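You operate a simulated robot arm through the tools that you are given. There is no shell and no other tool.

You are at the controls of a simulated robot arm. One attempt, no reset.

Task
Wipe the tile clean, stand the orange pot on it and turn the empty disc to the purple dot.
Fine: wiping pad back where it lay; lock the disc again. What is to be rubbed or washed off counts as gone when no trace of it is left.

The check looks at the end state, three seconds after you hand in, the way a careful person would. Anything else that was tipped, shoved, dropped, spilled or broken makes it a failure.

Robot
A 6-joint arm with a two-finger parallel gripper, fixed in place. Base frame: the origin is on the floor under the middle of its stand, x ahead of it, y to its left, z up; the work surface is at about z = 0.74. Readings come in m, degrees, newtons and seconds.
With the tool pointing down near the work surface it reaches from about 0.28 to 0.74 m from the base axis. Its first joint turns from -66.0 to 66.0 degrees. Payload 2.45 kg.
Tool frame: the origin (TCP) lies between the finger pads and is the grasp point; the fingertips stand 0.024 m ahead of it; z points along the fingers, y is the line along which they close. The gripper opens to 0.068 m. The fingers are 0.017 m wide and 0.01 m thick; the gripper's body (0.04 by 0.07 m) begins 0.041 m behind the TCP.
Orientation is that of the tool frame in the base frame, as a unit quaternion [w, x, y, z]. With the fingers straight down and closing along the base's y, the tool's x points along the base's -x, its y along +y and its z along -z.

Tools
- The arm moves only by the tool arm_command. Its argument "commands" is a list of rows, each an object of numbers (a shift or turn left out is 0, a gripper value left out holds the last): "tx", "ty", "tz": the shift along the tool's x, y, z in cm; "wx", "wy", "wz": the turn, a rotation vector about the tool's x, y, z in degrees. In form: [{"tx": .., "ty": .., "tz": .., "wx": .., "wy": .., "wz": ..}, ...]. A call has 1 to 20 rows; each row is the pose to reach, as a shift and turn from the pose commanded when the call began, along the tool's axes at that moment. "claw" is the finger opening in cm, from 0 to 6.8, set as the call begins (left out, the last holds). Each row takes 0.2 s and may step no farther than 0.05 m and 8.6 degrees from the row before; otherwise, or with a gripper value out of range, the whole call is refused. A pose out of reach is approached as far as the arm can. The call stops where the force on the tool passes 40 N (or 10 N more than at its start, if that is more) or the arm is blocked; 0.2 s more then pass. The fingers move at their own pace (about 0.108 m/s each) and stop on an object; they squeeze with about 44 N. The grip force told is the motor's: it shows also when the fingers shut on nothing. Time passes only in rows, and 0.2 s behind the last, so rows that repeat a pose let the fingers close. It gives the time, the measured TCP pose, the force on the tool (base axes), the opening and the grip force at its end, in the units of the frame above (readings bear some noise), with the torque about the TCP (base axes, N m) and any sound that the robot's microphone picked up.
- Cameras (640 x 400 px; columns grow to the right, rows downward): "scene" is fixed at [0.162, 0.4215, 1.4472]; the picture's right is [-0.74, -0.68, 0.00], its down [-0.49, 0.53, -0.69] and it looks along [0.47, -0.51, -0.73] (base axes); focal length 334 px, centre (320, 200). "wrist" rides on the gripper at [0.084, 0.011, -0.075] in the tool frame; the picture's right is [-0.13, 0.99, 0.00], its down [-0.60, -0.08, -0.79] and it looks along [-0.79, -0.10, 0.61] (tool axes); focal length 251 px, centre (320, 200). There is no depth. A picture from a camera that has moved, and an enlarged one, comes with that camera's place and axes in the base frame and with its lens.
- capture(camera): a new picture of that camera. It takes no simulated time.
- inspect(camera, box): a new picture of the part [left, top, right, bottom] of that camera's present view, enlarged. It takes no simulated time.
- hand_in(): hands the job in; it is judged then, once.

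Nothing tells you positions but the pictures and the camera data. Unless the task says otherwise, let go and move clear before handing in.

The tools are called after "Request:" by a JSON object that holds its "method" and its "body". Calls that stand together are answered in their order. arm_command: Moves the arm, as the interface text tells. Its arguments: {"type":"object","properties":{"commands":{"type":"array","items":{"type":"object","properties":{"tx":{"type":"number"},"ty":{"type":"number"},"tz":{"type":"number"},"wx":{"type":"number"},"wy":{"type":"number"},"wz":{"type":"number"}}}},"claw":{"type":"number"}},"required":["commands"]} The other tools are called the same way: capture (camera) takes a picture; inspect (camera, box) takes an enlarged picture of a part of a camera's view; hand_in () hands the job in.

At the start:

```text
time_s: 0.0
tcp_pos: [0.4305, 0.0617, 1.0309]
orientation: [0.0, 0.0, 1.0, 0.002]
ft_force: [-0.5, 0.8, -0.7]
wrist_torque: [0.01, -0.02, -0.01]
opening: 0.0679
grasp_force: 0.0
```

scene: 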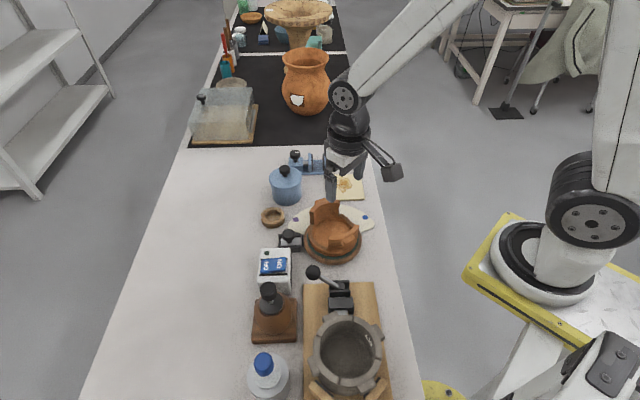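
wrist: 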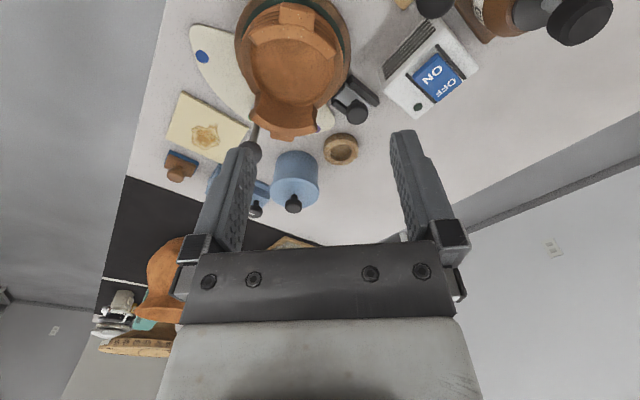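

I see a bench with several items: an orange rotating piece, a cream tile with a stain, a blue pot, an on/off switch box and more. I'll take enlarged views before moving anything.

Request:
{"method": "inspect", "body": {"camera": "scene", "box": [240, 140, 400, 240]}}

Request:
{"method": "inspect", "body": {"camera": "scene", "box": [230, 180, 400, 290]}}

Request:
{"method": "inspect", "body": {"camera": "scene", "box": [230, 260, 430, 400]}}

Request:
{"method": "inspect", "body": {"camera": "wrist", "box": [120, 0, 400, 240]}}

Request:
{"method": "inspect", "body": {"camera": "wrist", "box": [320, 0, 640, 160]}}

```text
4.00 times, centred on (320, 190) of scene
camera zoom: at [0.162, 0.4215, 1.4472], right [-0.74, -0.68, 0.0], down [-0.49, 0.53, -0.69], along [0.47, -0.51, -0.73], focal length 1334 px, centre (320, 240)
```

zoom: 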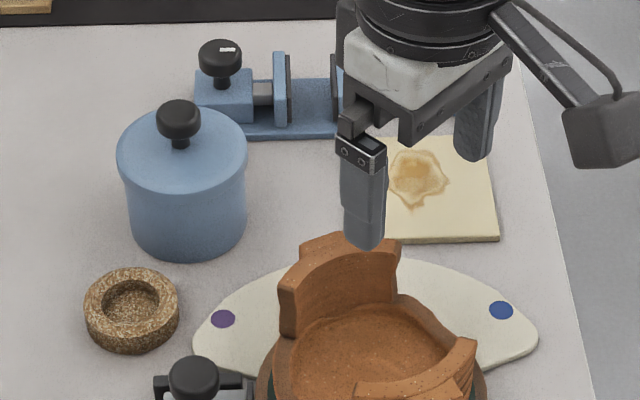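

```text
3.64 times, centred on (315, 235) of scene
camera zoom: at [0.162, 0.4215, 1.4472], right [-0.74, -0.68, 0.0], down [-0.49, 0.53, -0.69], along [0.47, -0.51, -0.73], focal length 1213 px, centre (338, 73)
```

zoom: 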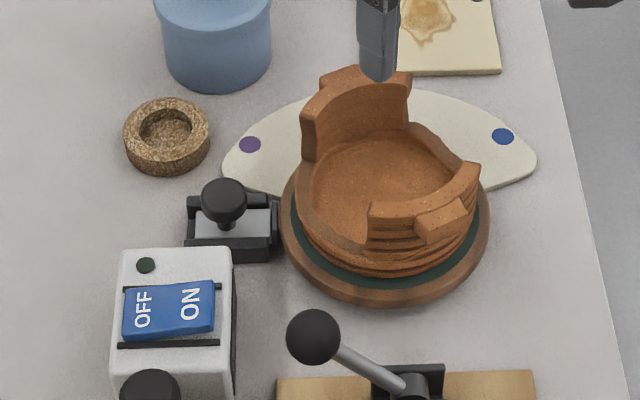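

```text
2.86 times, centred on (330, 330) of scene
camera zoom: at [0.162, 0.4215, 1.4472], right [-0.74, -0.68, 0.0], down [-0.49, 0.53, -0.69], along [0.47, -0.51, -0.73], focal length 953 px, centre (291, -171)
```

zoom: 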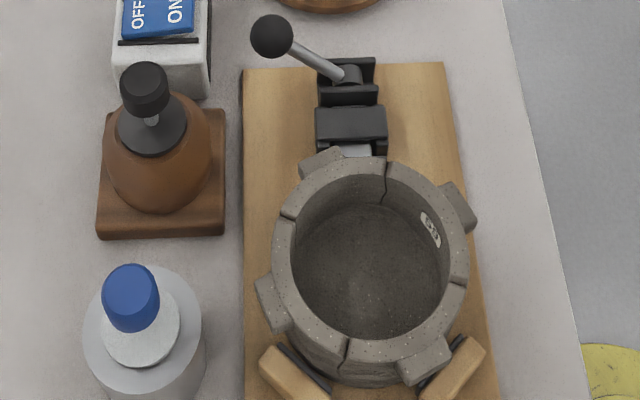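

```text
1.67 times, centred on (260, 120) of wrist
camera zoom: at [0.3475, 0.0726, 1.1056], right [0.13, 0.99, 0.0], down [0.6, -0.08, 0.79], along [0.79, -0.1, -0.61], focal length 419 px, centre (420, 333)
```

zoom: 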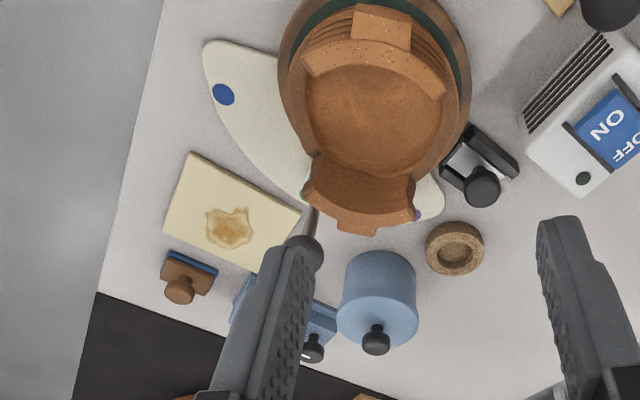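

```text
2.00 times, centred on (480, 80) of wrist
camera zoom: at [0.3475, 0.0726, 1.1056], right [0.13, 0.99, 0.0], down [0.6, -0.08, 0.79], along [0.79, -0.1, -0.61], focal length 503 px, centre (0, 440)
```

zoom: 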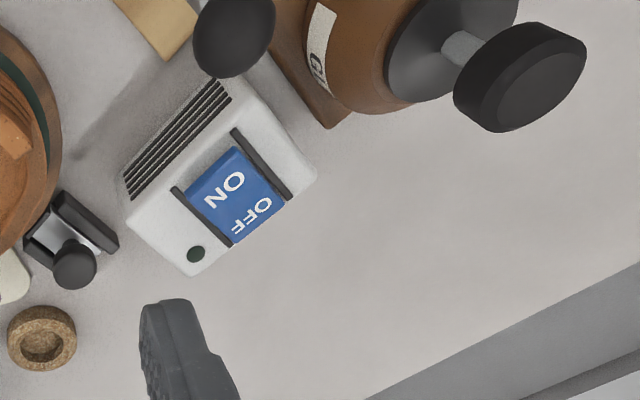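

The orange pot sits on a wooden turntable at about (0.485, 0.02). The stained tile is at about (0.595, -0.155) and a small pad with a knob is at about (0.65, -0.235). I'll move the wrist camera back for a closer look at the disc, its latch and the pot.

Request:
{"method": "arm_command", "body": {"commands": [{"tx": 3, "ty": -1, "tz": 1.5}, {"tx": 6, "ty": -2, "tz": 3}, {"tx": 9, "ty": -3, "tz": 4}, {"tx": 9, "ty": -3, "tz": 4}]}}

Request:
{"method": "capture", "body": {"camera": "wrist"}}

Request:
{"method": "capture", "body": {"camera": "scene"}}

Request:
{"method": "inspect", "body": {"camera": "scene", "box": [240, 140, 400, 240]}}

```text
time_s: 1.0
tcp_pos: [0.3528, 0.0336, 0.9909]
orientation: [0.0, -0.001, 1.0, 0.001]
ft_force: [0.5, -0.4, 0.1]
wrist_torque: [0.04, -0.03, 0.04]
opening: 0.0681
grasp_force: 0.0
out of reach, approached as far as the arm can: row 3, 4
```

```text
taken
camera wrist: at [0.269, 0.0444, 1.0661], right [0.13, 0.99, 0.0], down [0.6, -0.08, 0.79], along [0.79, -0.1, -0.61], focal length 251 px, centre (320, 200)
```

wrist: 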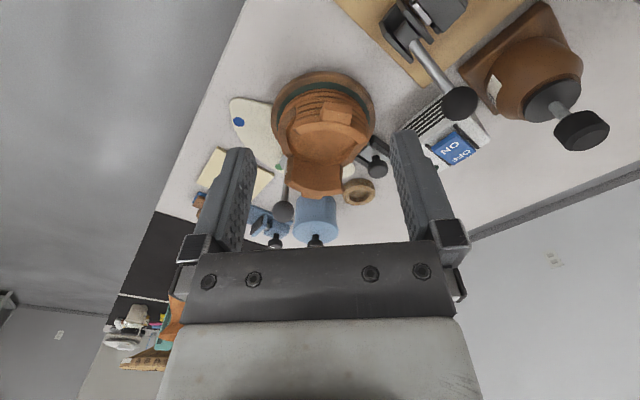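

```text
taken
```

scene: 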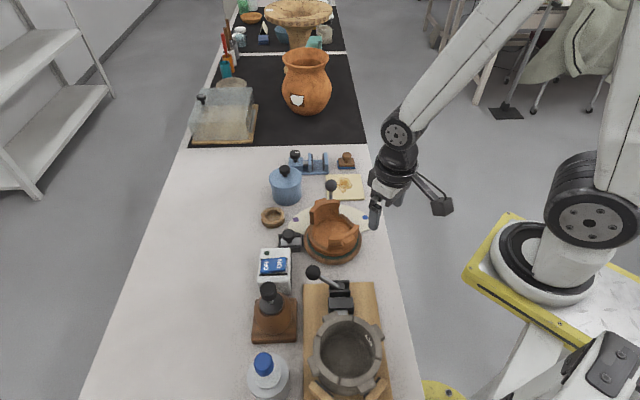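

```text
4.00 times, centred on (320, 190) of scene
camera zoom: at [0.162, 0.4215, 1.4472], right [-0.74, -0.68, 0.0], down [-0.49, 0.53, -0.69], along [0.47, -0.51, -0.73], focal length 1334 px, centre (320, 240)
```

zoom: 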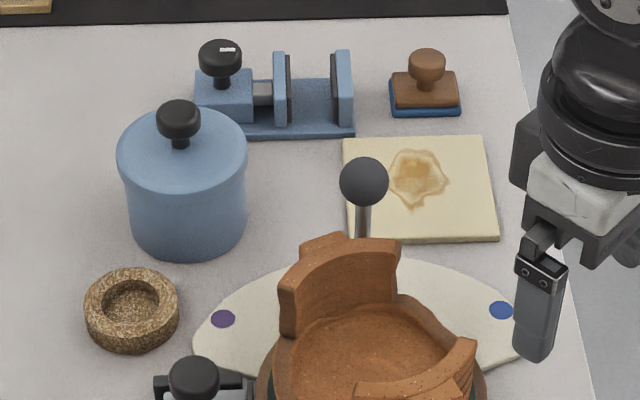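

A ball-tipped lever stands behind the pot at about (0.555, -0.045, 0.86), seemingly pointing at a green dot. The purple dot is at about (0.614, 0.03) and the latch with its black knob is at about (0.563, 0.10). I'll swing the camera to look from the +y side.

Request:
{"method": "arm_command", "body": {"commands": [{"tx": -1.2, "ty": 1.4, "tz": 0, "wz": 7.5}, {"tx": -2.4, "ty": 2.8, "tz": 0, "wz": 15}, {"tx": -3.6, "ty": 4.2, "tz": 0, "wz": 22.5}, {"tx": -4.8, "ty": 5.6, "tz": 0, "wz": 30}, {"tx": -6, "ty": 7, "tz": 0, "wz": 37.5}, {"tx": -7.2, "ty": 8.4, "tz": 0, "wz": 45}, {"tx": -8.4, "ty": 9.8, "tz": 0, "wz": 52.5}, {"tx": -9.6, "ty": 11.2, "tz": 0, "wz": 60}, {"tx": -10.8, "ty": 12.6, "tz": 0, "wz": 67.5}, {"tx": -12, "ty": 14, "tz": 0, "wz": 75}, {"tx": -13.2, "ty": 15.4, "tz": 0, "wz": 82.5}, {"tx": -14.4, "ty": 16.8, "tz": 0, "wz": 90}]}}

Request:
{"method": "capture", "body": {"camera": "wrist"}}

Request:
{"method": "inspect", "body": {"camera": "wrist", "box": [200, 0, 440, 150]}}

```text
time_s: 3.6
tcp_pos: [0.4958, 0.2047, 0.9913]
orientation: [0.0, 0.707, 0.707, 0.001]
ft_force: [0.2, 0.0, 0.6]
wrist_torque: [-0.04, -0.04, 0.02]
opening: 0.0681
grasp_force: 0.1
```

```text
taken
camera wrist: at [0.5071, 0.2876, 1.0661], right [0.99, -0.13, 0.0], down [-0.08, -0.6, 0.79], along [-0.1, -0.79, -0.61], focal length 251 px, centre (320, 200)
```

wrist: 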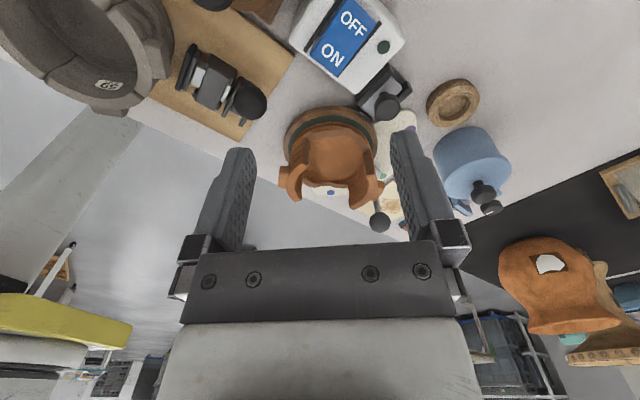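

```text
2.67 times, centred on (320, 75) of wrist
camera zoom: at [0.5071, 0.2876, 1.0661], right [0.99, -0.13, 0.0], down [-0.08, -0.6, 0.79], along [-0.1, -0.79, -0.61], focal length 670 px, centre (320, 533)
```

zoom: 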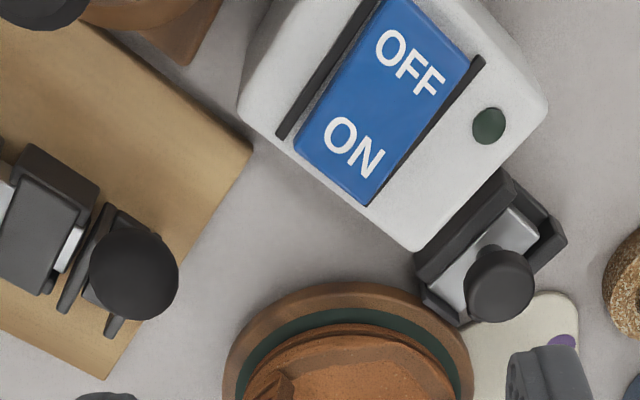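

I can see the latch frame beside the disc, with a silver slider and a black knob. I'll move the camera closer to read how it works.

Request:
{"method": "arm_command", "body": {"commands": [{"tx": 0, "ty": 2, "tz": 2}, {"tx": 0, "ty": 4, "tz": 4}, {"tx": -0.5, "ty": 6.4, "tz": 6}]}}

Request:
{"method": "inspect", "body": {"camera": "wrist", "box": [240, 50, 440, 200]}}

Request:
{"method": "capture", "body": {"camera": "wrist"}}

```text
time_s: 4.4
tcp_pos: [0.5628, 0.2005, 0.9301]
orientation: [0.0, 0.706, 0.708, 0.001]
ft_force: [0.7, 0.2, -0.7]
wrist_torque: [0.0, -0.03, -0.02]
opening: 0.0682
grasp_force: 0.0
```

```text
2.67 times, centred on (340, 125) of wrist
camera zoom: at [0.5738, 0.2845, 1.0059], right [0.99, -0.13, 0.0], down [-0.08, -0.61, 0.79], along [-0.1, -0.79, -0.61], focal length 670 px, centre (267, 400)
```

zoom: 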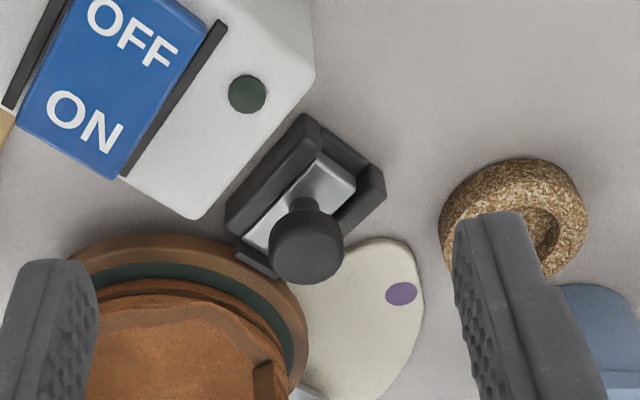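

```text
taken
camera wrist: at [0.5738, 0.2845, 1.0059], right [0.99, -0.13, 0.0], down [-0.08, -0.61, 0.79], along [-0.1, -0.79, -0.61], focal length 251 px, centre (320, 200)
```

wrist: 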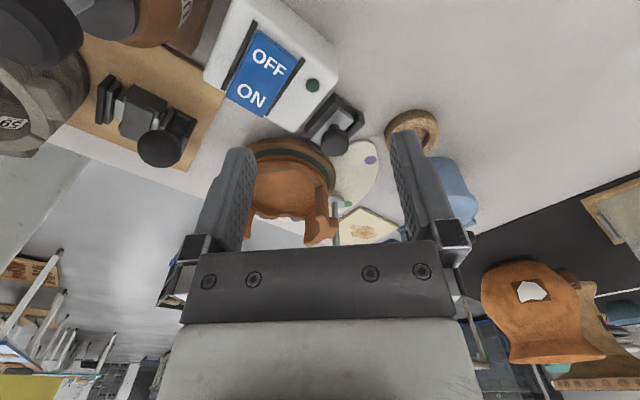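

The latch has a silver slider between two dark rails, running radially to the disc. I'll zoom in from the fixed camera now that the arm is out of the way.

Request:
{"method": "inspect", "body": {"camera": "scene", "box": [265, 215, 345, 265]}}

Request:
{"method": "inspect", "body": {"camera": "scene", "box": [280, 165, 400, 240]}}

Request:
{"method": "inspect", "body": {"camera": "scene", "box": [290, 190, 370, 265]}}

Request:
{"method": "inspect", "body": {"camera": "wrist", "box": [240, 130, 420, 250]}}

```text
8.00 times, centred on (305, 240) of scene
camera zoom: at [0.162, 0.4215, 1.4472], right [-0.74, -0.68, 0.0], down [-0.49, 0.53, -0.69], along [0.47, -0.51, -0.73], focal length 2668 px, centre (440, -120)
```

zoom: 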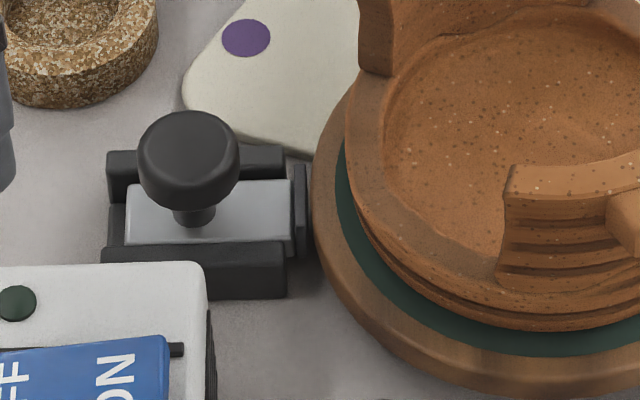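

```text
5.33 times, centred on (340, 202) of scene
camera zoom: at [0.162, 0.4215, 1.4472], right [-0.74, -0.68, 0.0], down [-0.49, 0.53, -0.69], along [0.47, -0.51, -0.73], focal length 1778 px, centre (213, 187)
```

zoom: 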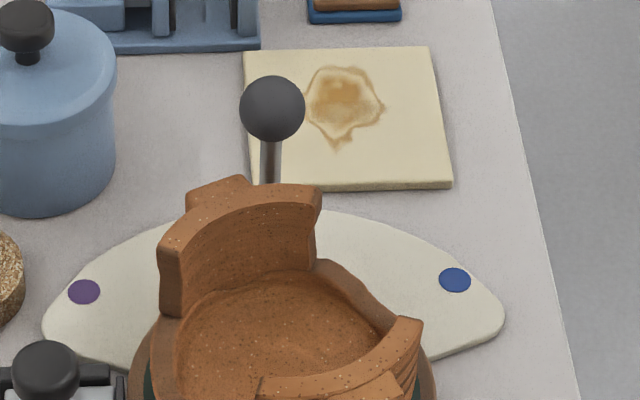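

```text
5.33 times, centred on (330, 228) of scene
camera zoom: at [0.162, 0.4215, 1.4472], right [-0.74, -0.68, 0.0], down [-0.49, 0.53, -0.69], along [0.47, -0.51, -0.73], focal length 1778 px, centre (267, 53)
```

zoom: 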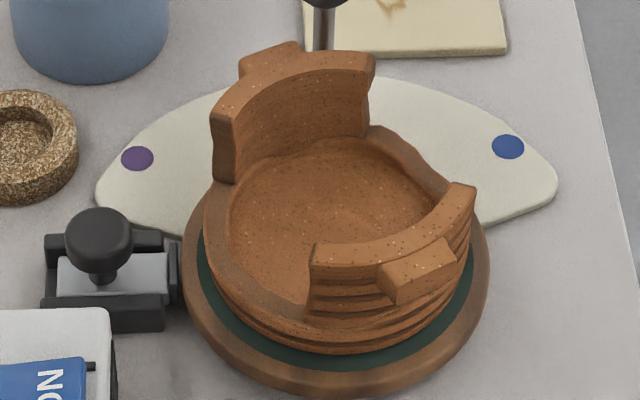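

```text
3.33 times, centred on (330, 190) of wrist
camera zoom: at [0.5738, 0.2845, 1.0059], right [0.99, -0.13, 0.0], down [-0.08, -0.61, 0.79], along [-0.1, -0.79, -0.61], focal length 838 px, centre (287, 233)
```

zoom: 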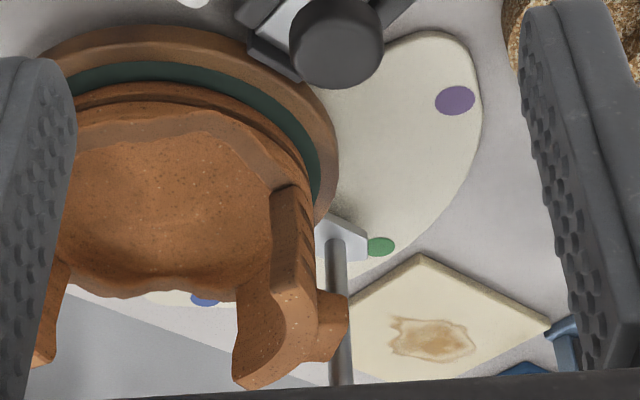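

The pot is a bowl with two raised walls, each with an outward lug. A light pointer plate with an upright ball rod points to the green dot. Next I'll look closely at the pad and tile from above.

Request:
{"method": "arm_command", "body": {"commands": [{"tx": 0, "ty": 0, "tz": -4}, {"tx": -3, "ty": 0.2, "tz": -5, "wz": -4}, {"tx": -6, "ty": 0.4, "tz": -5, "wz": -8}, {"tx": -9, "ty": 0.6, "tz": -5, "wz": -12}, {"tx": -12, "ty": 0.8, "tz": -5, "wz": -16}, {"tx": -15, "ty": 1, "tz": -5, "wz": -20}, {"tx": -18, "ty": 1.2, "tz": -5, "wz": -24}, {"tx": -21, "ty": 1.4, "tz": -5, "wz": -28}, {"tx": -24, "ty": 1.6, "tz": -5, "wz": -32}, {"tx": -27, "ty": 1.8, "tz": -5, "wz": -36}, {"tx": -30, "ty": 2, "tz": -5, "wz": -40}, {"tx": -33, "ty": 2.2, "tz": -5, "wz": -45}, {"tx": -36.5, "ty": 2.2, "tz": -4, "wz": -45}, {"tx": -36.5, "ty": 2.2, "tz": 0, "wz": -45}]}}

Request:
{"method": "capture", "body": {"camera": "wrist"}}

Request:
{"method": "inspect", "body": {"camera": "wrist", "box": [220, 50, 420, 200]}}

```text
time_s: 7.4
tcp_pos: [0.5815, -0.1661, 0.9305]
orientation: [0.0, 0.381, 0.925, 0.0]
ft_force: [-0.3, -0.5, -0.3]
wrist_torque: [0.0, 0.02, 0.01]
opening: 0.0679
grasp_force: 0.0
```

```text
taken
camera wrist: at [0.5301, -0.0994, 1.0057], right [0.79, 0.61, 0.0], down [0.37, -0.48, 0.79], along [0.49, -0.63, -0.61], focal length 251 px, centre (320, 200)
```

wrist: 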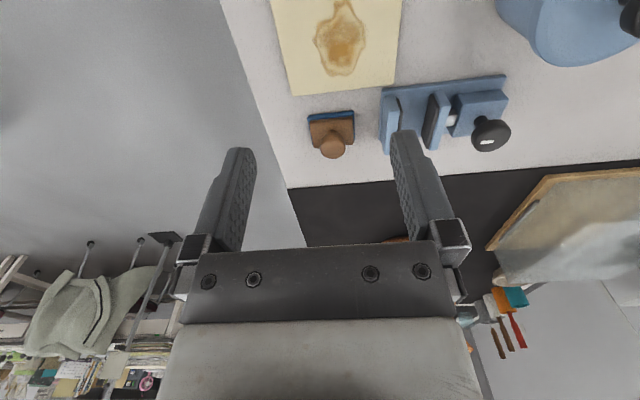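

```text
2.67 times, centred on (320, 125) of wrist
camera zoom: at [0.5301, -0.0994, 1.0057], right [0.79, 0.61, 0.0], down [0.37, -0.48, 0.79], along [0.49, -0.63, -0.61], focal length 670 px, centre (320, 400)
```

zoom: 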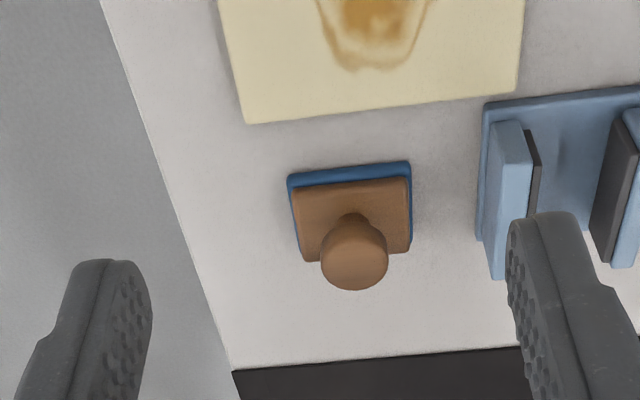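

The pad is about 5 cm by 3–4 cm, aligned with my current tool yaw, with its centre at about (0.655, -0.238). I'll hover above it with the fingers open and check the alignment.

Request:
{"method": "arm_command", "body": {"commands": [{"tx": -3.5, "tz": 1}, {"tx": -7, "tz": 3}, {"tx": -10.3, "ty": 0.1, "tz": 6}, {"tx": -10.3, "ty": 0.1, "tz": 9}, {"tx": -10.3, "ty": 0.1, "tz": 9}], "claw": 6.8}}

Request:
{"method": "inspect", "body": {"camera": "wrist", "box": [200, 50, 440, 200]}}

Request:
{"method": "inspect", "body": {"camera": "scene", "box": [290, 120, 410, 195]}}

```text
time_s: 8.6
tcp_pos: [0.6577, -0.2395, 0.8397]
orientation: [0.0, 0.382, 0.924, 0.001]
ft_force: [0.0, 0.2, 0.6]
wrist_torque: [0.03, 0.01, 0.03]
opening: 0.0681
grasp_force: 0.0
```

```text
2.67 times, centred on (320, 125) of wrist
camera zoom: at [0.6064, -0.173, 0.9152], right [0.79, 0.61, 0.0], down [0.37, -0.48, 0.79], along [0.48, -0.63, -0.61], focal length 670 px, centre (320, 400)
```

zoom: 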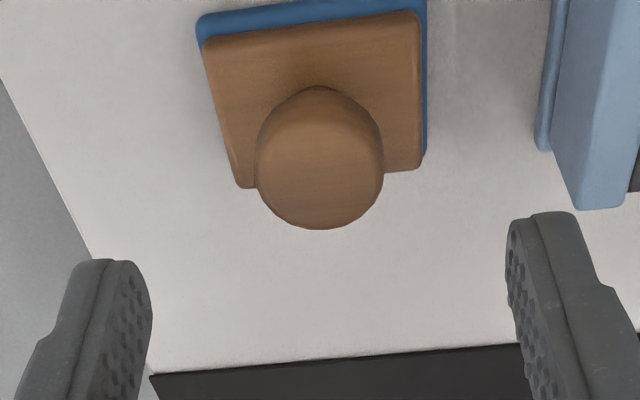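

```text
5.33 times, centred on (350, 158) of scene
camera zoom: at [0.162, 0.4215, 1.4472], right [-0.74, -0.68, 0.0], down [-0.49, 0.53, -0.69], along [0.47, -0.51, -0.73], focal length 1778 px, centre (160, 427)
```

zoom: 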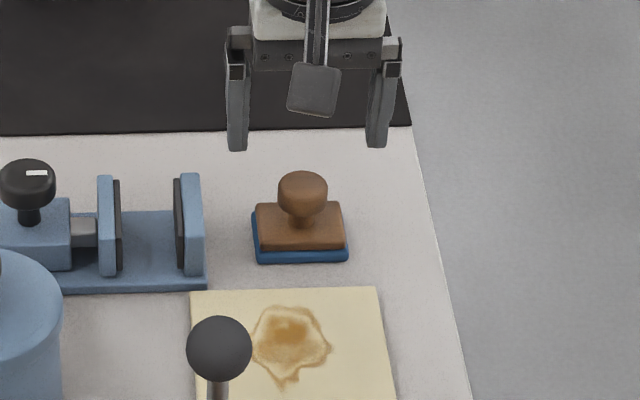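

The pad is centred between the fingers and aligned, perhaps 4 mm nearer to the camera than the tool axis. I'll go down over its ends and check before closing.

Request:
{"method": "arm_command", "body": {"commands": [{"tx": 0.4, "tz": 2}, {"tx": 0.4, "tz": 4}, {"tx": 0.4, "tz": 5}, {"tx": 0.4, "tz": 5.8}, {"tx": 0.4, "tz": 5.8}]}}

Request:
{"method": "inspect", "body": {"camera": "wrist", "box": [200, 50, 440, 200]}}

Request:
{"method": "inspect", "body": {"camera": "scene", "box": [300, 130, 396, 190]}}

```text
time_s: 9.8
tcp_pos: [0.6553, -0.235, 0.7843]
orientation: [0.0, 0.383, 0.924, 0.001]
ft_force: [0.0, -0.1, 0.0]
wrist_torque: [0.0, 0.01, 0.04]
opening: 0.068
grasp_force: 0.1
```

```text
2.67 times, centred on (320, 125) of wrist
camera zoom: at [0.6039, -0.169, 0.8585], right [0.79, 0.61, 0.0], down [0.37, -0.48, 0.79], along [0.48, -0.63, -0.61], focal length 670 px, centre (320, 400)
```

zoom: 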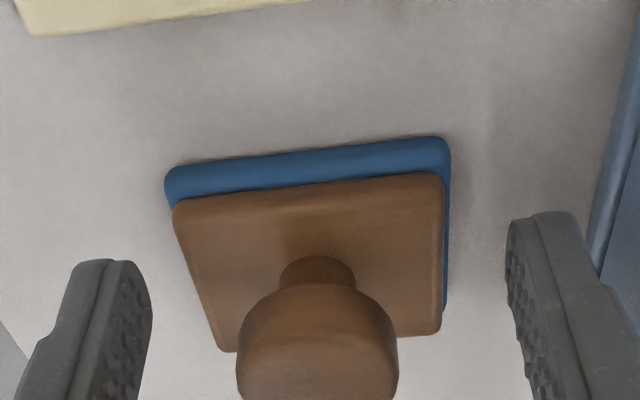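

```text
6.67 times, centred on (348, 160) of scene
camera zoom: at [0.162, 0.4215, 1.4472], right [-0.74, -0.68, 0.0], down [-0.49, 0.53, -0.69], along [0.47, -0.51, -0.73], focal length 2223 px, centre (133, 467)
```

zoom: 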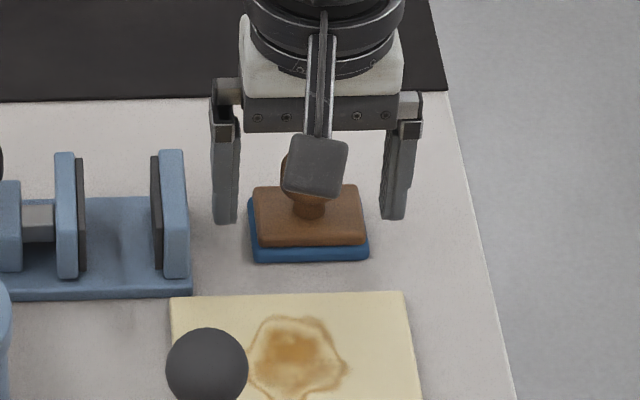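

The fingers straddle the pad's ends well. I'll lower a little more and close.

Request:
{"method": "arm_command", "body": {"commands": [{"tz": 0.3}, {"tz": 0.6}, {"tz": 0.6}], "claw": 6.8}}

Request:
{"method": "arm_command", "body": {"commands": [{"tz": 0}, {"tz": 0}, {"tz": 0}, {"tz": 0}], "claw": 3.0}}

Request:
{"method": "inspect", "body": {"camera": "wrist", "box": [200, 50, 440, 200]}}

Request:
{"method": "inspect", "body": {"camera": "scene", "box": [300, 130, 396, 190]}}

```text
time_s: 10.6
tcp_pos: [0.6538, -0.236, 0.7756]
orientation: [0.001, 0.382, 0.924, 0.0]
ft_force: [-0.8, 0.4, 1.1]
wrist_torque: [0.01, 0.03, 0.0]
opening: 0.0679
grasp_force: 0.1
```

```text
time_s: 11.6
tcp_pos: [0.6554, -0.2355, 0.7773]
orientation: [0.0, 0.382, 0.924, 0.0]
ft_force: [-0.7, 0.7, -0.1]
wrist_torque: [0.01, -0.03, 0.01]
opening: 0.0507
grasp_force: 43.3
```

```text
2.67 times, centred on (320, 125) of wrist
camera zoom: at [0.6031, -0.1692, 0.8516], right [0.79, 0.61, 0.0], down [0.37, -0.48, 0.79], along [0.48, -0.63, -0.61], focal length 670 px, centre (320, 400)
```

zoom: 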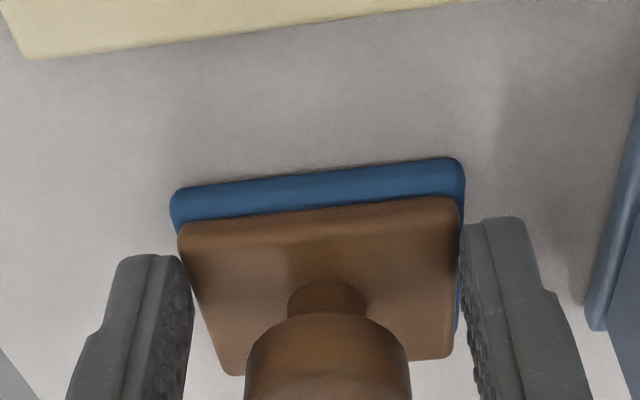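

```text
6.67 times, centred on (348, 160) of scene
camera zoom: at [0.162, 0.4215, 1.4472], right [-0.74, -0.68, 0.0], down [-0.49, 0.53, -0.69], along [0.47, -0.51, -0.73], focal length 2223 px, centre (133, 467)
```

zoom: 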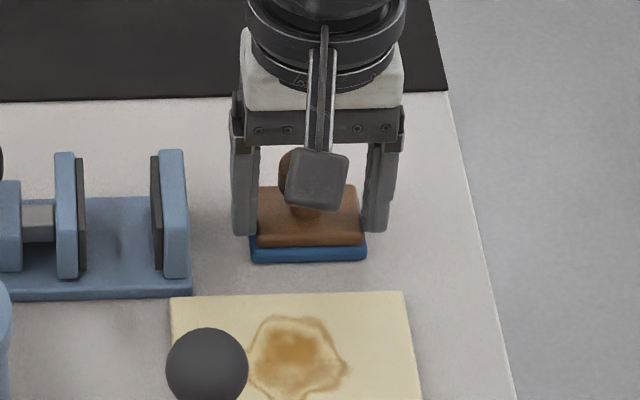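

The pad is gripped across its ends, opening 0.0507. Its resting grip pose was (0.655, -0.2355, 0.777). I'll lift it, turn the tool so the camera housing stays clear of the ball lever, and bring it over the tile.

Request:
{"method": "arm_command", "body": {"commands": [{"tz": -2.5}, {"tz": -5}, {"tx": 3, "ty": 0.4, "tz": -5}, {"tx": 5, "ty": 0.7, "tz": -5, "wz": -8.2}, {"tx": 6.5, "ty": 0.9, "tz": -5, "wz": -16.4}, {"tx": 8, "ty": 1.1, "tz": -5, "wz": -24.6}, {"tx": 9, "ty": 1.3, "tz": -5, "wz": -32.8}, {"tx": 9.65, "ty": 1.4, "tz": -5, "wz": -41}, {"tx": 9.65, "ty": 1.4, "tz": -5, "wz": -49.2}, {"tx": 9.65, "ty": 1.4, "tz": -5, "wz": -57.4}, {"tx": 9.65, "ty": 1.4, "tz": -5, "wz": -65.6}, {"tx": 9.65, "ty": 1.4, "tz": -5, "wz": -73.8}, {"tx": 9.65, "ty": 1.4, "tz": -5, "wz": -82}, {"tx": 9.65, "ty": 1.4, "tz": -5, "wz": -90}, {"tx": 9.65, "ty": 1.4, "tz": -5, "wz": -90}]}}

Request:
{"method": "capture", "body": {"camera": "wrist"}}

Request:
{"method": "inspect", "body": {"camera": "scene", "box": [280, 120, 400, 195]}}

```text
time_s: 14.8
tcp_pos: [0.594, -0.1586, 0.8279]
orientation: [0.0, -0.384, 0.923, 0.0]
ft_force: [0.0, 0.5, -1.0]
wrist_torque: [0.02, -0.02, -0.03]
opening: 0.0508
grasp_force: 44.0
```

```text
taken
camera wrist: at [0.5277, -0.2113, 0.9029], right [-0.61, 0.79, 0.0], down [0.48, 0.37, 0.79], along [0.63, 0.49, -0.61], focal length 251 px, centre (320, 200)
```

wrist: 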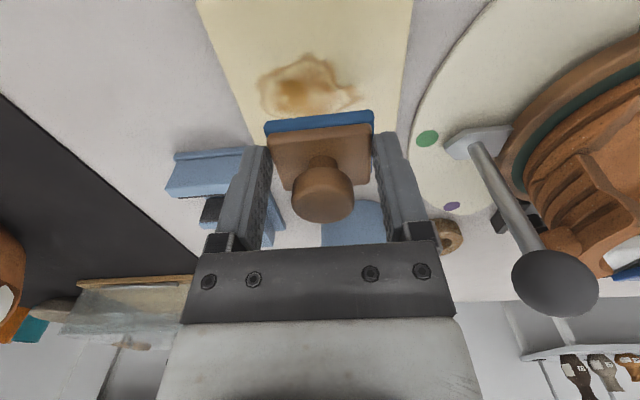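

```text
5.33 times, centred on (340, 158) of scene
camera zoom: at [0.162, 0.4215, 1.4472], right [-0.74, -0.68, 0.0], down [-0.49, 0.53, -0.69], along [0.47, -0.51, -0.73], focal length 1778 px, centre (213, 427)
```

zoom: 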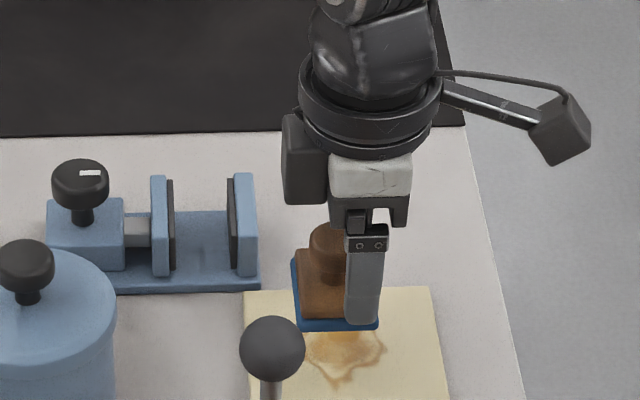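

The pad is over the tile. I'll lower it gently in small steps and watch the vertical force to find contact.

Request:
{"method": "arm_command", "body": {"commands": [{"ty": -0.8, "tz": 1.5}, {"ty": -0.8, "tz": 3}, {"ty": -0.8, "tz": 3.5}, {"ty": -0.8, "tz": 3.8}, {"ty": -0.8, "tz": 3.8}]}}

Request:
{"method": "arm_command", "body": {"commands": [{"tz": 0.1}, {"tz": 0.2}, {"tz": 0.3}, {"tz": 0.3}]}}

Request:
{"method": "inspect", "body": {"camera": "wrist", "box": [200, 50, 440, 200]}}

```text
time_s: 16.0
tcp_pos: [0.5984, -0.1622, 0.7895]
orientation: [0.001, -0.384, 0.923, 0.0]
ft_force: [0.3, -0.1, -0.7]
wrist_torque: [0.0, 0.01, 0.0]
opening: 0.0508
grasp_force: 43.6
```

```text
time_s: 17.0
tcp_pos: [0.5999, -0.1641, 0.7865]
orientation: [0.001, -0.383, 0.924, 0.001]
ft_force: [-0.1, -0.1, -0.6]
wrist_torque: [0.01, 0.01, -0.02]
opening: 0.0508
grasp_force: 44.1
```

```text
2.67 times, centred on (320, 125) of wrist
camera zoom: at [0.534, -0.216, 0.8613], right [-0.61, 0.79, 0.0], down [0.48, 0.37, 0.79], along [0.63, 0.49, -0.61], focal length 670 px, centre (320, 400)
```

zoom: 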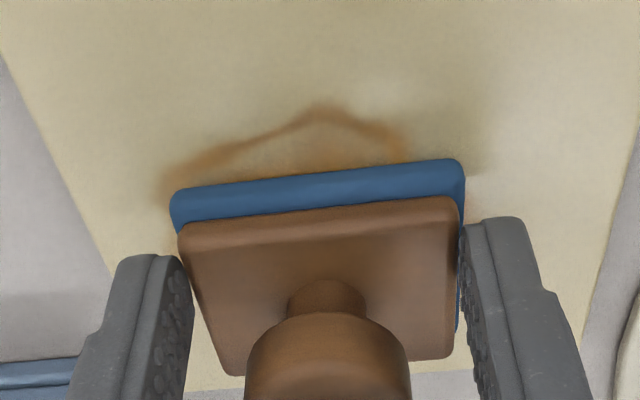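

No contact yet at 0.7865. I'll continue down in 1 mm steps.

Request:
{"method": "arm_command", "body": {"commands": [{"tz": 0.1}, {"tz": 0.15}, {"tz": 0.15}]}}

Request:
{"method": "arm_command", "body": {"commands": [{"tz": 0.1}, {"tz": 0.15}, {"tz": 0.15}]}}

```text
time_s: 17.8
tcp_pos: [0.6, -0.1639, 0.7837]
orientation: [0.0, -0.383, 0.924, 0.0]
ft_force: [-1.5, 2.2, 6.4]
wrist_torque: [0.1, 0.15, -0.02]
opening: 0.0505
grasp_force: 43.9
```

```text
time_s: 18.6
tcp_pos: [0.6017, -0.165, 0.7842]
orientation: [0.002, -0.384, 0.923, 0.0]
ft_force: [-9.2, 7.1, 31.3]
wrist_torque: [0.37, 0.35, 0.08]
opening: 0.0509
grasp_force: 44.2
```

The contact is stiff, at about z = 0.7845, and 31 N is more than I want. I'll back off to a light press.

Request:
{"method": "arm_command", "body": {"commands": [{"tz": -0.12}, {"tz": -0.12}]}}

```text
time_s: 19.2
tcp_pos: [0.6016, -0.1647, 0.785]
orientation: [0.002, -0.383, 0.924, 0.0]
ft_force: [-3.4, 4.4, 23.7]
wrist_torque: [0.18, 0.15, 0.02]
opening: 0.0509
grasp_force: 43.9
```

Request:
{"method": "arm_command", "body": {"commands": [{"tz": -0.1}, {"tz": -0.1}]}}

```text
time_s: 19.8
tcp_pos: [0.6007, -0.1645, 0.7848]
orientation: [0.0, -0.383, 0.924, 0.001]
ft_force: [2.7, 1.0, 5.3]
wrist_torque: [-0.08, -0.24, 0.1]
opening: 0.0509
grasp_force: 43.9
```

The press is light now at about 5 N. I'll do the first sweep and check that the tile stays put and the stain fades.

Request:
{"method": "arm_command", "body": {"commands": [{"tx": 1}, {"tx": 2}, {"tx": 3}, {"tx": 2}, {"tx": 1}, {"tx": 0}, {"tx": -1}, {"tx": -2}, {"tx": -3}, {"tx": -2}, {"tx": -1}, {"tx": 0}]}}

Request:
{"method": "capture", "body": {"camera": "wrist"}}

Request:
{"method": "inspect", "body": {"camera": "scene", "box": [280, 140, 400, 215]}}

```text
time_s: 22.4
tcp_pos: [0.6, -0.1627, 0.786]
orientation: [0.0, -0.384, 0.923, 0.0]
ft_force: [-0.1, 1.1, -0.7]
wrist_torque: [0.02, 0.05, 0.01]
opening: 0.0508
grasp_force: 44.0
```

```text
taken
camera wrist: at [0.5331, -0.2154, 0.8608], right [-0.61, 0.79, 0.0], down [0.48, 0.37, 0.79], along [0.63, 0.49, -0.61], focal length 251 px, centre (320, 200)
```

wrist: 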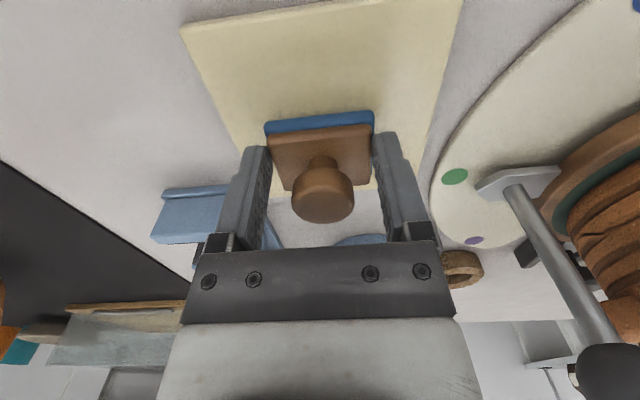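

```text
5.33 times, centred on (340, 178) of scene
camera zoom: at [0.162, 0.4215, 1.4472], right [-0.74, -0.68, 0.0], down [-0.49, 0.53, -0.69], along [0.47, -0.51, -0.73], focal length 1778 px, centre (213, 320)
```

zoom: 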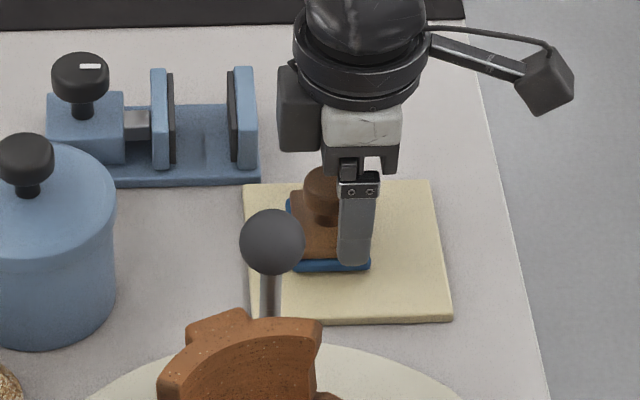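

The stain is nearly gone and the tile has not moved. I'll make a few more lightly pressed lanes to cover the whole stained area.

Request:
{"method": "arm_command", "body": {"commands": [{"tz": 0.08}, {"tx": 1.5, "tz": 0.1}, {"tx": 3, "tz": 0.1}, {"tx": 3, "ty": 1, "tz": 0.1}, {"tx": 3, "ty": 2, "tz": 0.1}, {"tx": 1.5, "ty": 2, "tz": 0.1}, {"tx": 0, "ty": 2, "tz": 0.1}, {"tx": -1.5, "ty": 2, "tz": 0.1}, {"tx": -3, "ty": 2, "tz": 0.1}, {"tx": -3, "ty": 1, "tz": 0.1}, {"tx": -3, "ty": 0, "tz": 0.1}, {"tx": -3, "ty": -1, "tz": 0.1}, {"tx": -3, "ty": -1.8, "tz": 0.1}, {"tx": -1.5, "ty": -1.8, "tz": 0.1}, {"tx": 0, "ty": -1.8, "tz": 0.1}, {"tx": 1.5, "ty": -1.8, "tz": 0.1}, {"tx": 3, "ty": -1.8, "tz": 0.1}, {"tx": 2, "ty": -1, "tz": 0.1}, {"tx": 0, "ty": 0, "tz": 0.1}]}}

Request:
{"method": "capture", "body": {"camera": "wrist"}}

```text
time_s: 26.4
tcp_pos: [0.6004, -0.1633, 0.7872]
orientation: [0.002, -0.384, 0.923, 0.002]
ft_force: [0.4, 0.1, 0.5]
wrist_torque: [-0.01, -0.02, 0.0]
opening: 0.0506
grasp_force: 43.8
```

```text
taken
camera wrist: at [0.5343, -0.2149, 0.8618], right [-0.61, 0.79, 0.0], down [0.48, 0.37, 0.79], along [0.63, 0.49, -0.61], focal length 251 px, centre (320, 200)
```

wrist: 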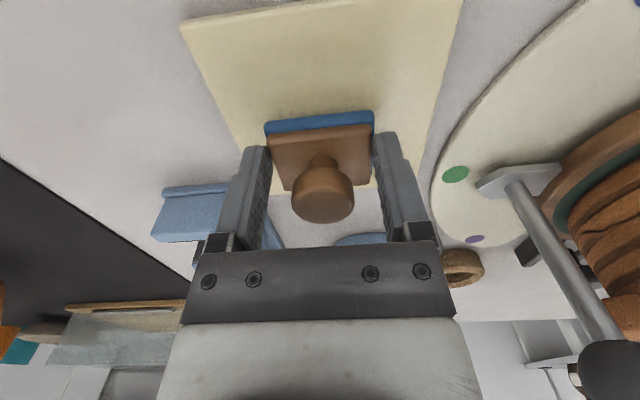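

I'll lift the pad and move it aside toward its home spot so I can inspect the tile.

Request:
{"method": "arm_command", "body": {"commands": [{"tz": -2}, {"tz": -5}, {"ty": -3, "tz": -5}, {"ty": -6, "tz": -5}, {"ty": -9, "tx": -0.3, "tz": -5}]}}

Request:
{"method": "inspect", "body": {"camera": "scene", "box": [330, 165, 378, 205]}}

Request:
{"method": "inspect", "body": {"camera": "scene", "box": [280, 140, 400, 215]}}

Request:
{"method": "capture", "body": {"camera": "wrist"}}

```text
time_s: 27.6
tcp_pos: [0.6653, -0.2235, 0.8348]
orientation: [0.0, -0.383, 0.924, 0.002]
ft_force: [0.2, 0.1, -0.4]
wrist_torque: [0.02, 0.04, 0.0]
opening: 0.051
grasp_force: 44.0
```

```text
10.00 times, centred on (354, 185) of scene
camera zoom: at [0.162, 0.4215, 1.4472], right [-0.74, -0.68, 0.0], down [-0.49, 0.53, -0.69], along [0.47, -0.51, -0.73], focal length 3335 px, centre (-20, 350)
```

zoom: 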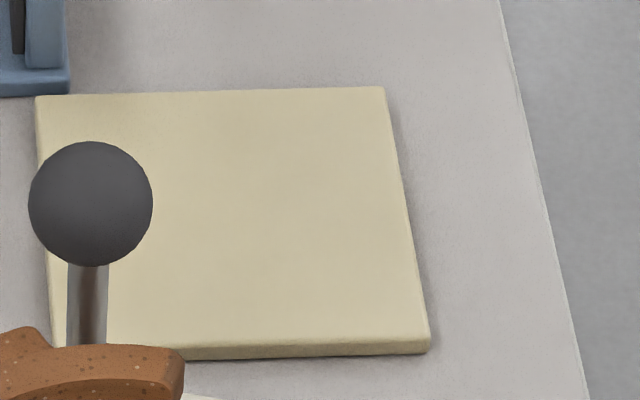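

```text
5.33 times, centred on (340, 178) of scene
camera zoom: at [0.162, 0.4215, 1.4472], right [-0.74, -0.68, 0.0], down [-0.49, 0.53, -0.69], along [0.47, -0.51, -0.73], focal length 1778 px, centre (213, 320)
```

zoom: 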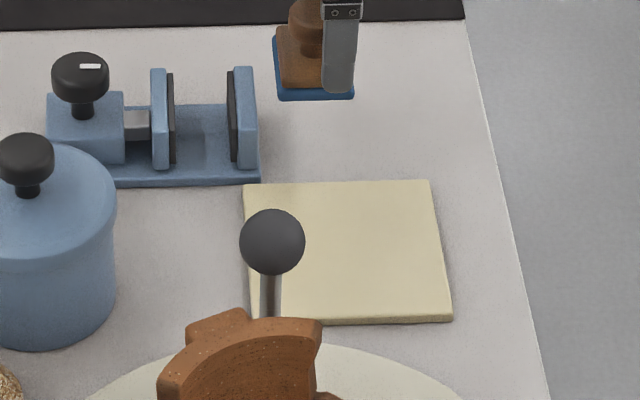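

```text
taken
camera wrist: at [0.5978, -0.2754, 0.9099], right [-0.61, 0.79, 0.0], down [0.48, 0.37, 0.79], along [0.63, 0.49, -0.61], focal length 251 px, centre (320, 200)
```

wrist: 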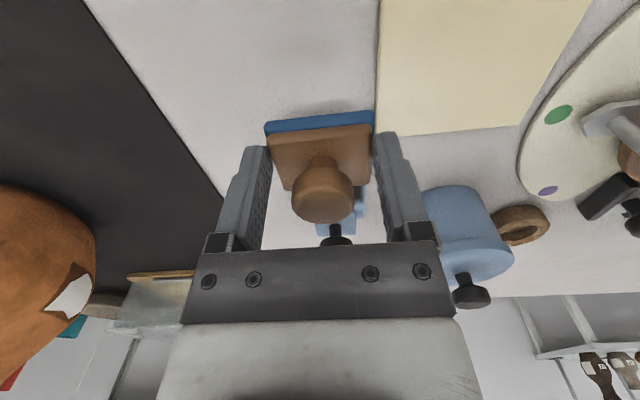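

The tile looks clean and unmoved. Now I'll turn the tool back and return the pad to where it lay.

Request:
{"method": "arm_command", "body": {"commands": [{"tz": -2, "wz": 4}, {"tz": -2, "wz": 12}, {"tx": 0.4, "tz": -2, "wz": 20}, {"tx": 0.8, "tz": -2, "wz": 28}, {"tx": 1.2, "tz": -2, "wz": 36}, {"tx": 1.6, "ty": -0.1, "tz": -2, "wz": 44}, {"tx": 1.6, "ty": -0.1, "tz": -2, "wz": 52}, {"tx": 1.6, "ty": -0.1, "tz": -2, "wz": 60}, {"tx": 1.6, "ty": -0.1, "tz": -2, "wz": 68}, {"tx": 1.6, "ty": -0.1, "tz": -2, "wz": 76}, {"tx": 1.6, "ty": -0.1, "tz": -2, "wz": 83}, {"tx": 1.6, "ty": -0.1, "tz": -2, "wz": 90}, {"tx": 1.6, "ty": -0.1, "tz": -2, "wz": 90}, {"tx": 1.6, "ty": -0.1, "tz": -2, "wz": 90}]}}

Request:
{"method": "inspect", "body": {"camera": "scene", "box": [300, 130, 396, 190]}}

Request:
{"method": "capture", "body": {"camera": "wrist"}}

```text
time_s: 30.6
tcp_pos: [0.6569, -0.2371, 0.8542]
orientation: [-0.001, 0.383, 0.924, 0.001]
ft_force: [-0.7, -0.2, -1.0]
wrist_torque: [-0.02, -0.01, -0.02]
opening: 0.0509
grasp_force: 43.9
```

```text
6.67 times, centred on (348, 160) of scene
camera zoom: at [0.162, 0.4215, 1.4472], right [-0.74, -0.68, 0.0], down [-0.49, 0.53, -0.69], along [0.47, -0.51, -0.73], focal length 2223 px, centre (133, 467)
```

zoom: 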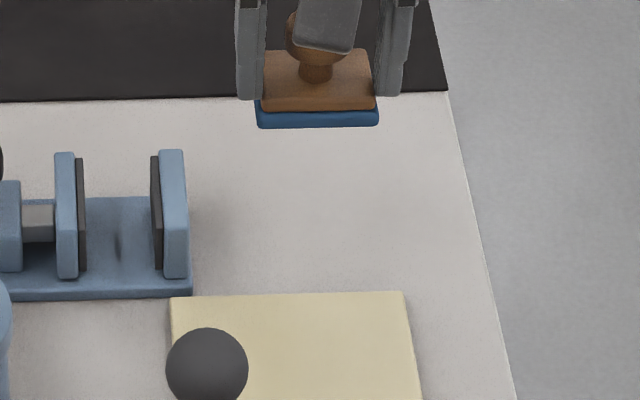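

```text
taken
camera wrist: at [0.605, -0.1707, 0.9297], right [0.79, 0.61, 0.0], down [0.37, -0.48, 0.79], along [0.48, -0.63, -0.61], focal length 251 px, centre (320, 200)
```

wrist: 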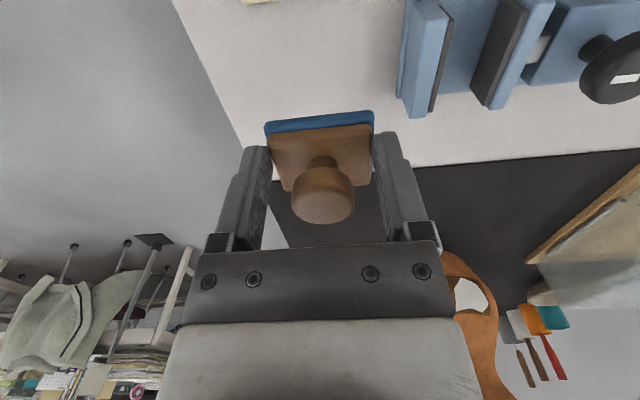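

Everything lines up. I'll lower the pad to just above the table, then step down to contact.

Request:
{"method": "arm_command", "body": {"commands": [{"tx": 0.2, "tz": 2}, {"tx": 0.2, "tz": 4}, {"tx": 0.2, "tz": 6}, {"tx": 0.2, "tz": 7.1}, {"tx": 0.2, "tz": 7.4}, {"tx": 0.2, "tz": 7.4}]}}

Request:
{"method": "arm_command", "body": {"commands": [{"tz": 0.1}, {"tz": 0.15}, {"tz": 0.15}]}}

```text
time_s: 32.0
tcp_pos: [0.6551, -0.2356, 0.781]
orientation: [0.001, 0.382, 0.924, 0.001]
ft_force: [-0.7, -0.2, -1.2]
wrist_torque: [0.01, -0.03, 0.0]
opening: 0.0509
grasp_force: 43.9
```

```text
time_s: 32.8
tcp_pos: [0.6561, -0.235, 0.7797]
orientation: [0.0, 0.382, 0.924, 0.001]
ft_force: [0.3, 0.3, 0.2]
wrist_torque: [0.02, 0.02, -0.04]
opening: 0.0506
grasp_force: 43.9
```

Request:
{"method": "arm_command", "body": {"commands": [{"tz": 0.1}, {"tz": 0.1}]}}

Request:
{"method": "arm_command", "body": {"commands": [{"tz": 0.1}, {"tz": 0.1}]}}

```text
time_s: 33.4
tcp_pos: [0.6542, -0.235, 0.7788]
orientation: [0.0, 0.381, 0.924, 0.001]
ft_force: [-0.5, -0.4, -0.2]
wrist_torque: [0.01, -0.02, 0.01]
opening: 0.0509
grasp_force: 44.3
```

```text
time_s: 34.0
tcp_pos: [0.6544, -0.2348, 0.7788]
orientation: [0.0, 0.382, 0.924, 0.001]
ft_force: [-0.2, -1.0, -0.1]
wrist_torque: [0.02, -0.01, 0.04]
opening: 0.051
grasp_force: 43.8
```

I've seen no contact yet, so I'll keep stepping down until I feel the table.

Request:
{"method": "arm_command", "body": {"commands": [{"tz": 0.1}, {"tz": 0.1}]}}

Request:
{"method": "arm_command", "body": {"commands": [{"tz": 0.08}, {"tz": 0.08}]}}

```text
time_s: 34.6
tcp_pos: [0.6538, -0.2364, 0.7768]
orientation: [0.0, 0.382, 0.924, 0.0]
ft_force: [0.1, 0.2, 0.2]
wrist_torque: [-0.01, 0.04, 0.0]
opening: 0.0506
grasp_force: 44.1
```

```text
time_s: 35.2
tcp_pos: [0.6552, -0.2349, 0.7763]
orientation: [0.001, 0.381, 0.925, 0.0]
ft_force: [-0.8, 0.8, 2.3]
wrist_torque: [-0.03, -0.01, 0.01]
opening: 0.0509
grasp_force: 44.2
```

The pad touches the table. I'll release it and lift straight up.

Request:
{"method": "arm_command", "body": {"commands": [{"tz": 0}, {"tz": 0}, {"tz": 0}], "claw": 6.8}}

Request:
{"method": "arm_command", "body": {"commands": [{"tz": -2}, {"tz": -5}, {"tz": -9}, {"tz": -13}, {"tz": -17}]}}

Request:
{"method": "inspect", "body": {"camera": "scene", "box": [280, 120, 400, 195]}}

Request:
{"method": "capture", "body": {"camera": "wrist"}}

```text
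time_s: 36.0
tcp_pos: [0.6552, -0.237, 0.7761]
orientation: [0.0, 0.382, 0.924, 0.001]
ft_force: [-0.1, 0.5, -0.3]
wrist_torque: [0.02, 0.0, 0.0]
opening: 0.0679
grasp_force: 0.0
```

```text
time_s: 37.2
tcp_pos: [0.6554, -0.2345, 0.9461]
orientation: [-0.001, 0.383, 0.924, 0.001]
ft_force: [0.1, 0.0, -0.2]
wrist_torque: [0.0, 0.02, 0.0]
opening: 0.0681
grasp_force: 0.2
```

```text
5.33 times, centred on (340, 158) of scene
camera zoom: at [0.162, 0.4215, 1.4472], right [-0.74, -0.68, 0.0], down [-0.49, 0.53, -0.69], along [0.47, -0.51, -0.73], focal length 1778 px, centre (213, 427)
```

zoom: 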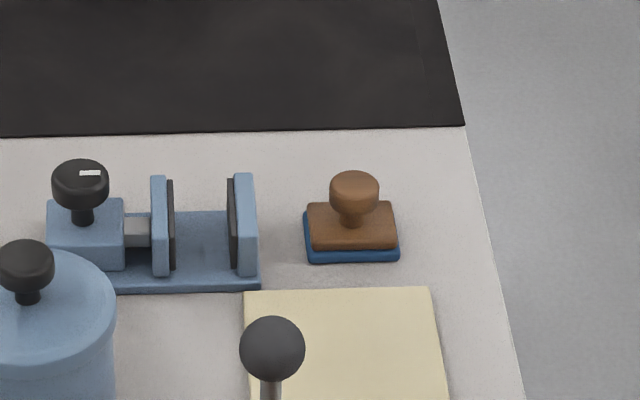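

```text
taken
camera wrist: at [0.6043, -0.1693, 1.0214], right [0.79, 0.61, 0.0], down [0.37, -0.48, 0.79], along [0.48, -0.63, -0.61], focal length 251 px, centre (320, 200)
```

wrist: 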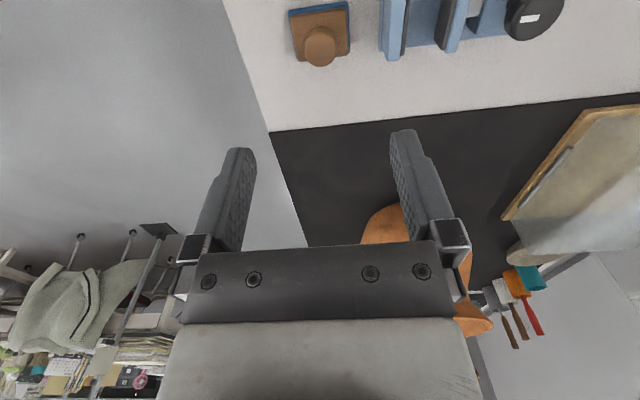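

The pad is back in its spot. Next is the pot: its wall tops are near z ≈ 0.84, with lugs at about (0.423, 0.042) and (0.549, -0.003). I'll look at it from the robot side, lower down, to plan the grasp.

Request:
{"method": "arm_command", "body": {"commands": [{"tx": 4.2, "ty": -0.5, "wz": -5}, {"tx": 8.4, "ty": -1.1, "wz": -10}, {"tx": 12.6, "ty": -1.6, "wz": -15}, {"tx": 16.8, "ty": -2.2, "wz": -20}, {"tx": 21, "ty": -2.8, "wz": -25}, {"tx": 25.2, "ty": -3.3, "wz": -30}, {"tx": 29.4, "ty": -3.9, "wz": -35}, {"tx": 33.6, "ty": -4.4, "wz": -40}, {"tx": 37, "ty": -5, "wz": -45}, {"tx": 37, "ty": -5, "tz": 2, "wz": -45}, {"tx": 37, "ty": -5, "tz": 4, "wz": -45}]}}

Request:
{"method": "capture", "body": {"camera": "wrist"}}

Request:
{"method": "inspect", "body": {"camera": "wrist", "box": [220, 50, 420, 200]}}

```text
time_s: 39.6
tcp_pos: [0.3561, -0.0096, 0.9022]
orientation: [0.0, -0.001, 1.0, 0.002]
ft_force: [0.7, -0.6, 0.0]
wrist_torque: [0.0, 0.0, -0.06]
opening: 0.068
grasp_force: 0.1
```

```text
taken
camera wrist: at [0.2727, 0.0011, 0.9771], right [0.13, 0.99, 0.0], down [0.6, -0.08, 0.79], along [0.79, -0.1, -0.61], focal length 251 px, centre (320, 200)
```

wrist: 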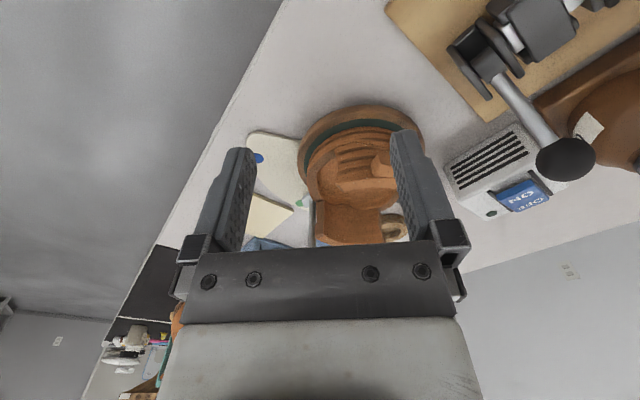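

```text
2.67 times, centred on (320, 125) of wrist
camera zoom: at [0.2727, 0.0011, 0.9771], right [0.13, 0.99, 0.0], down [0.6, -0.08, 0.79], along [0.79, -0.1, -0.61], focal length 670 px, centre (320, 400)
```

zoom: 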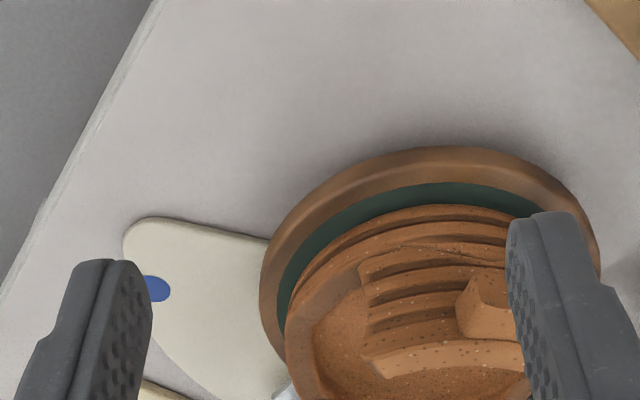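

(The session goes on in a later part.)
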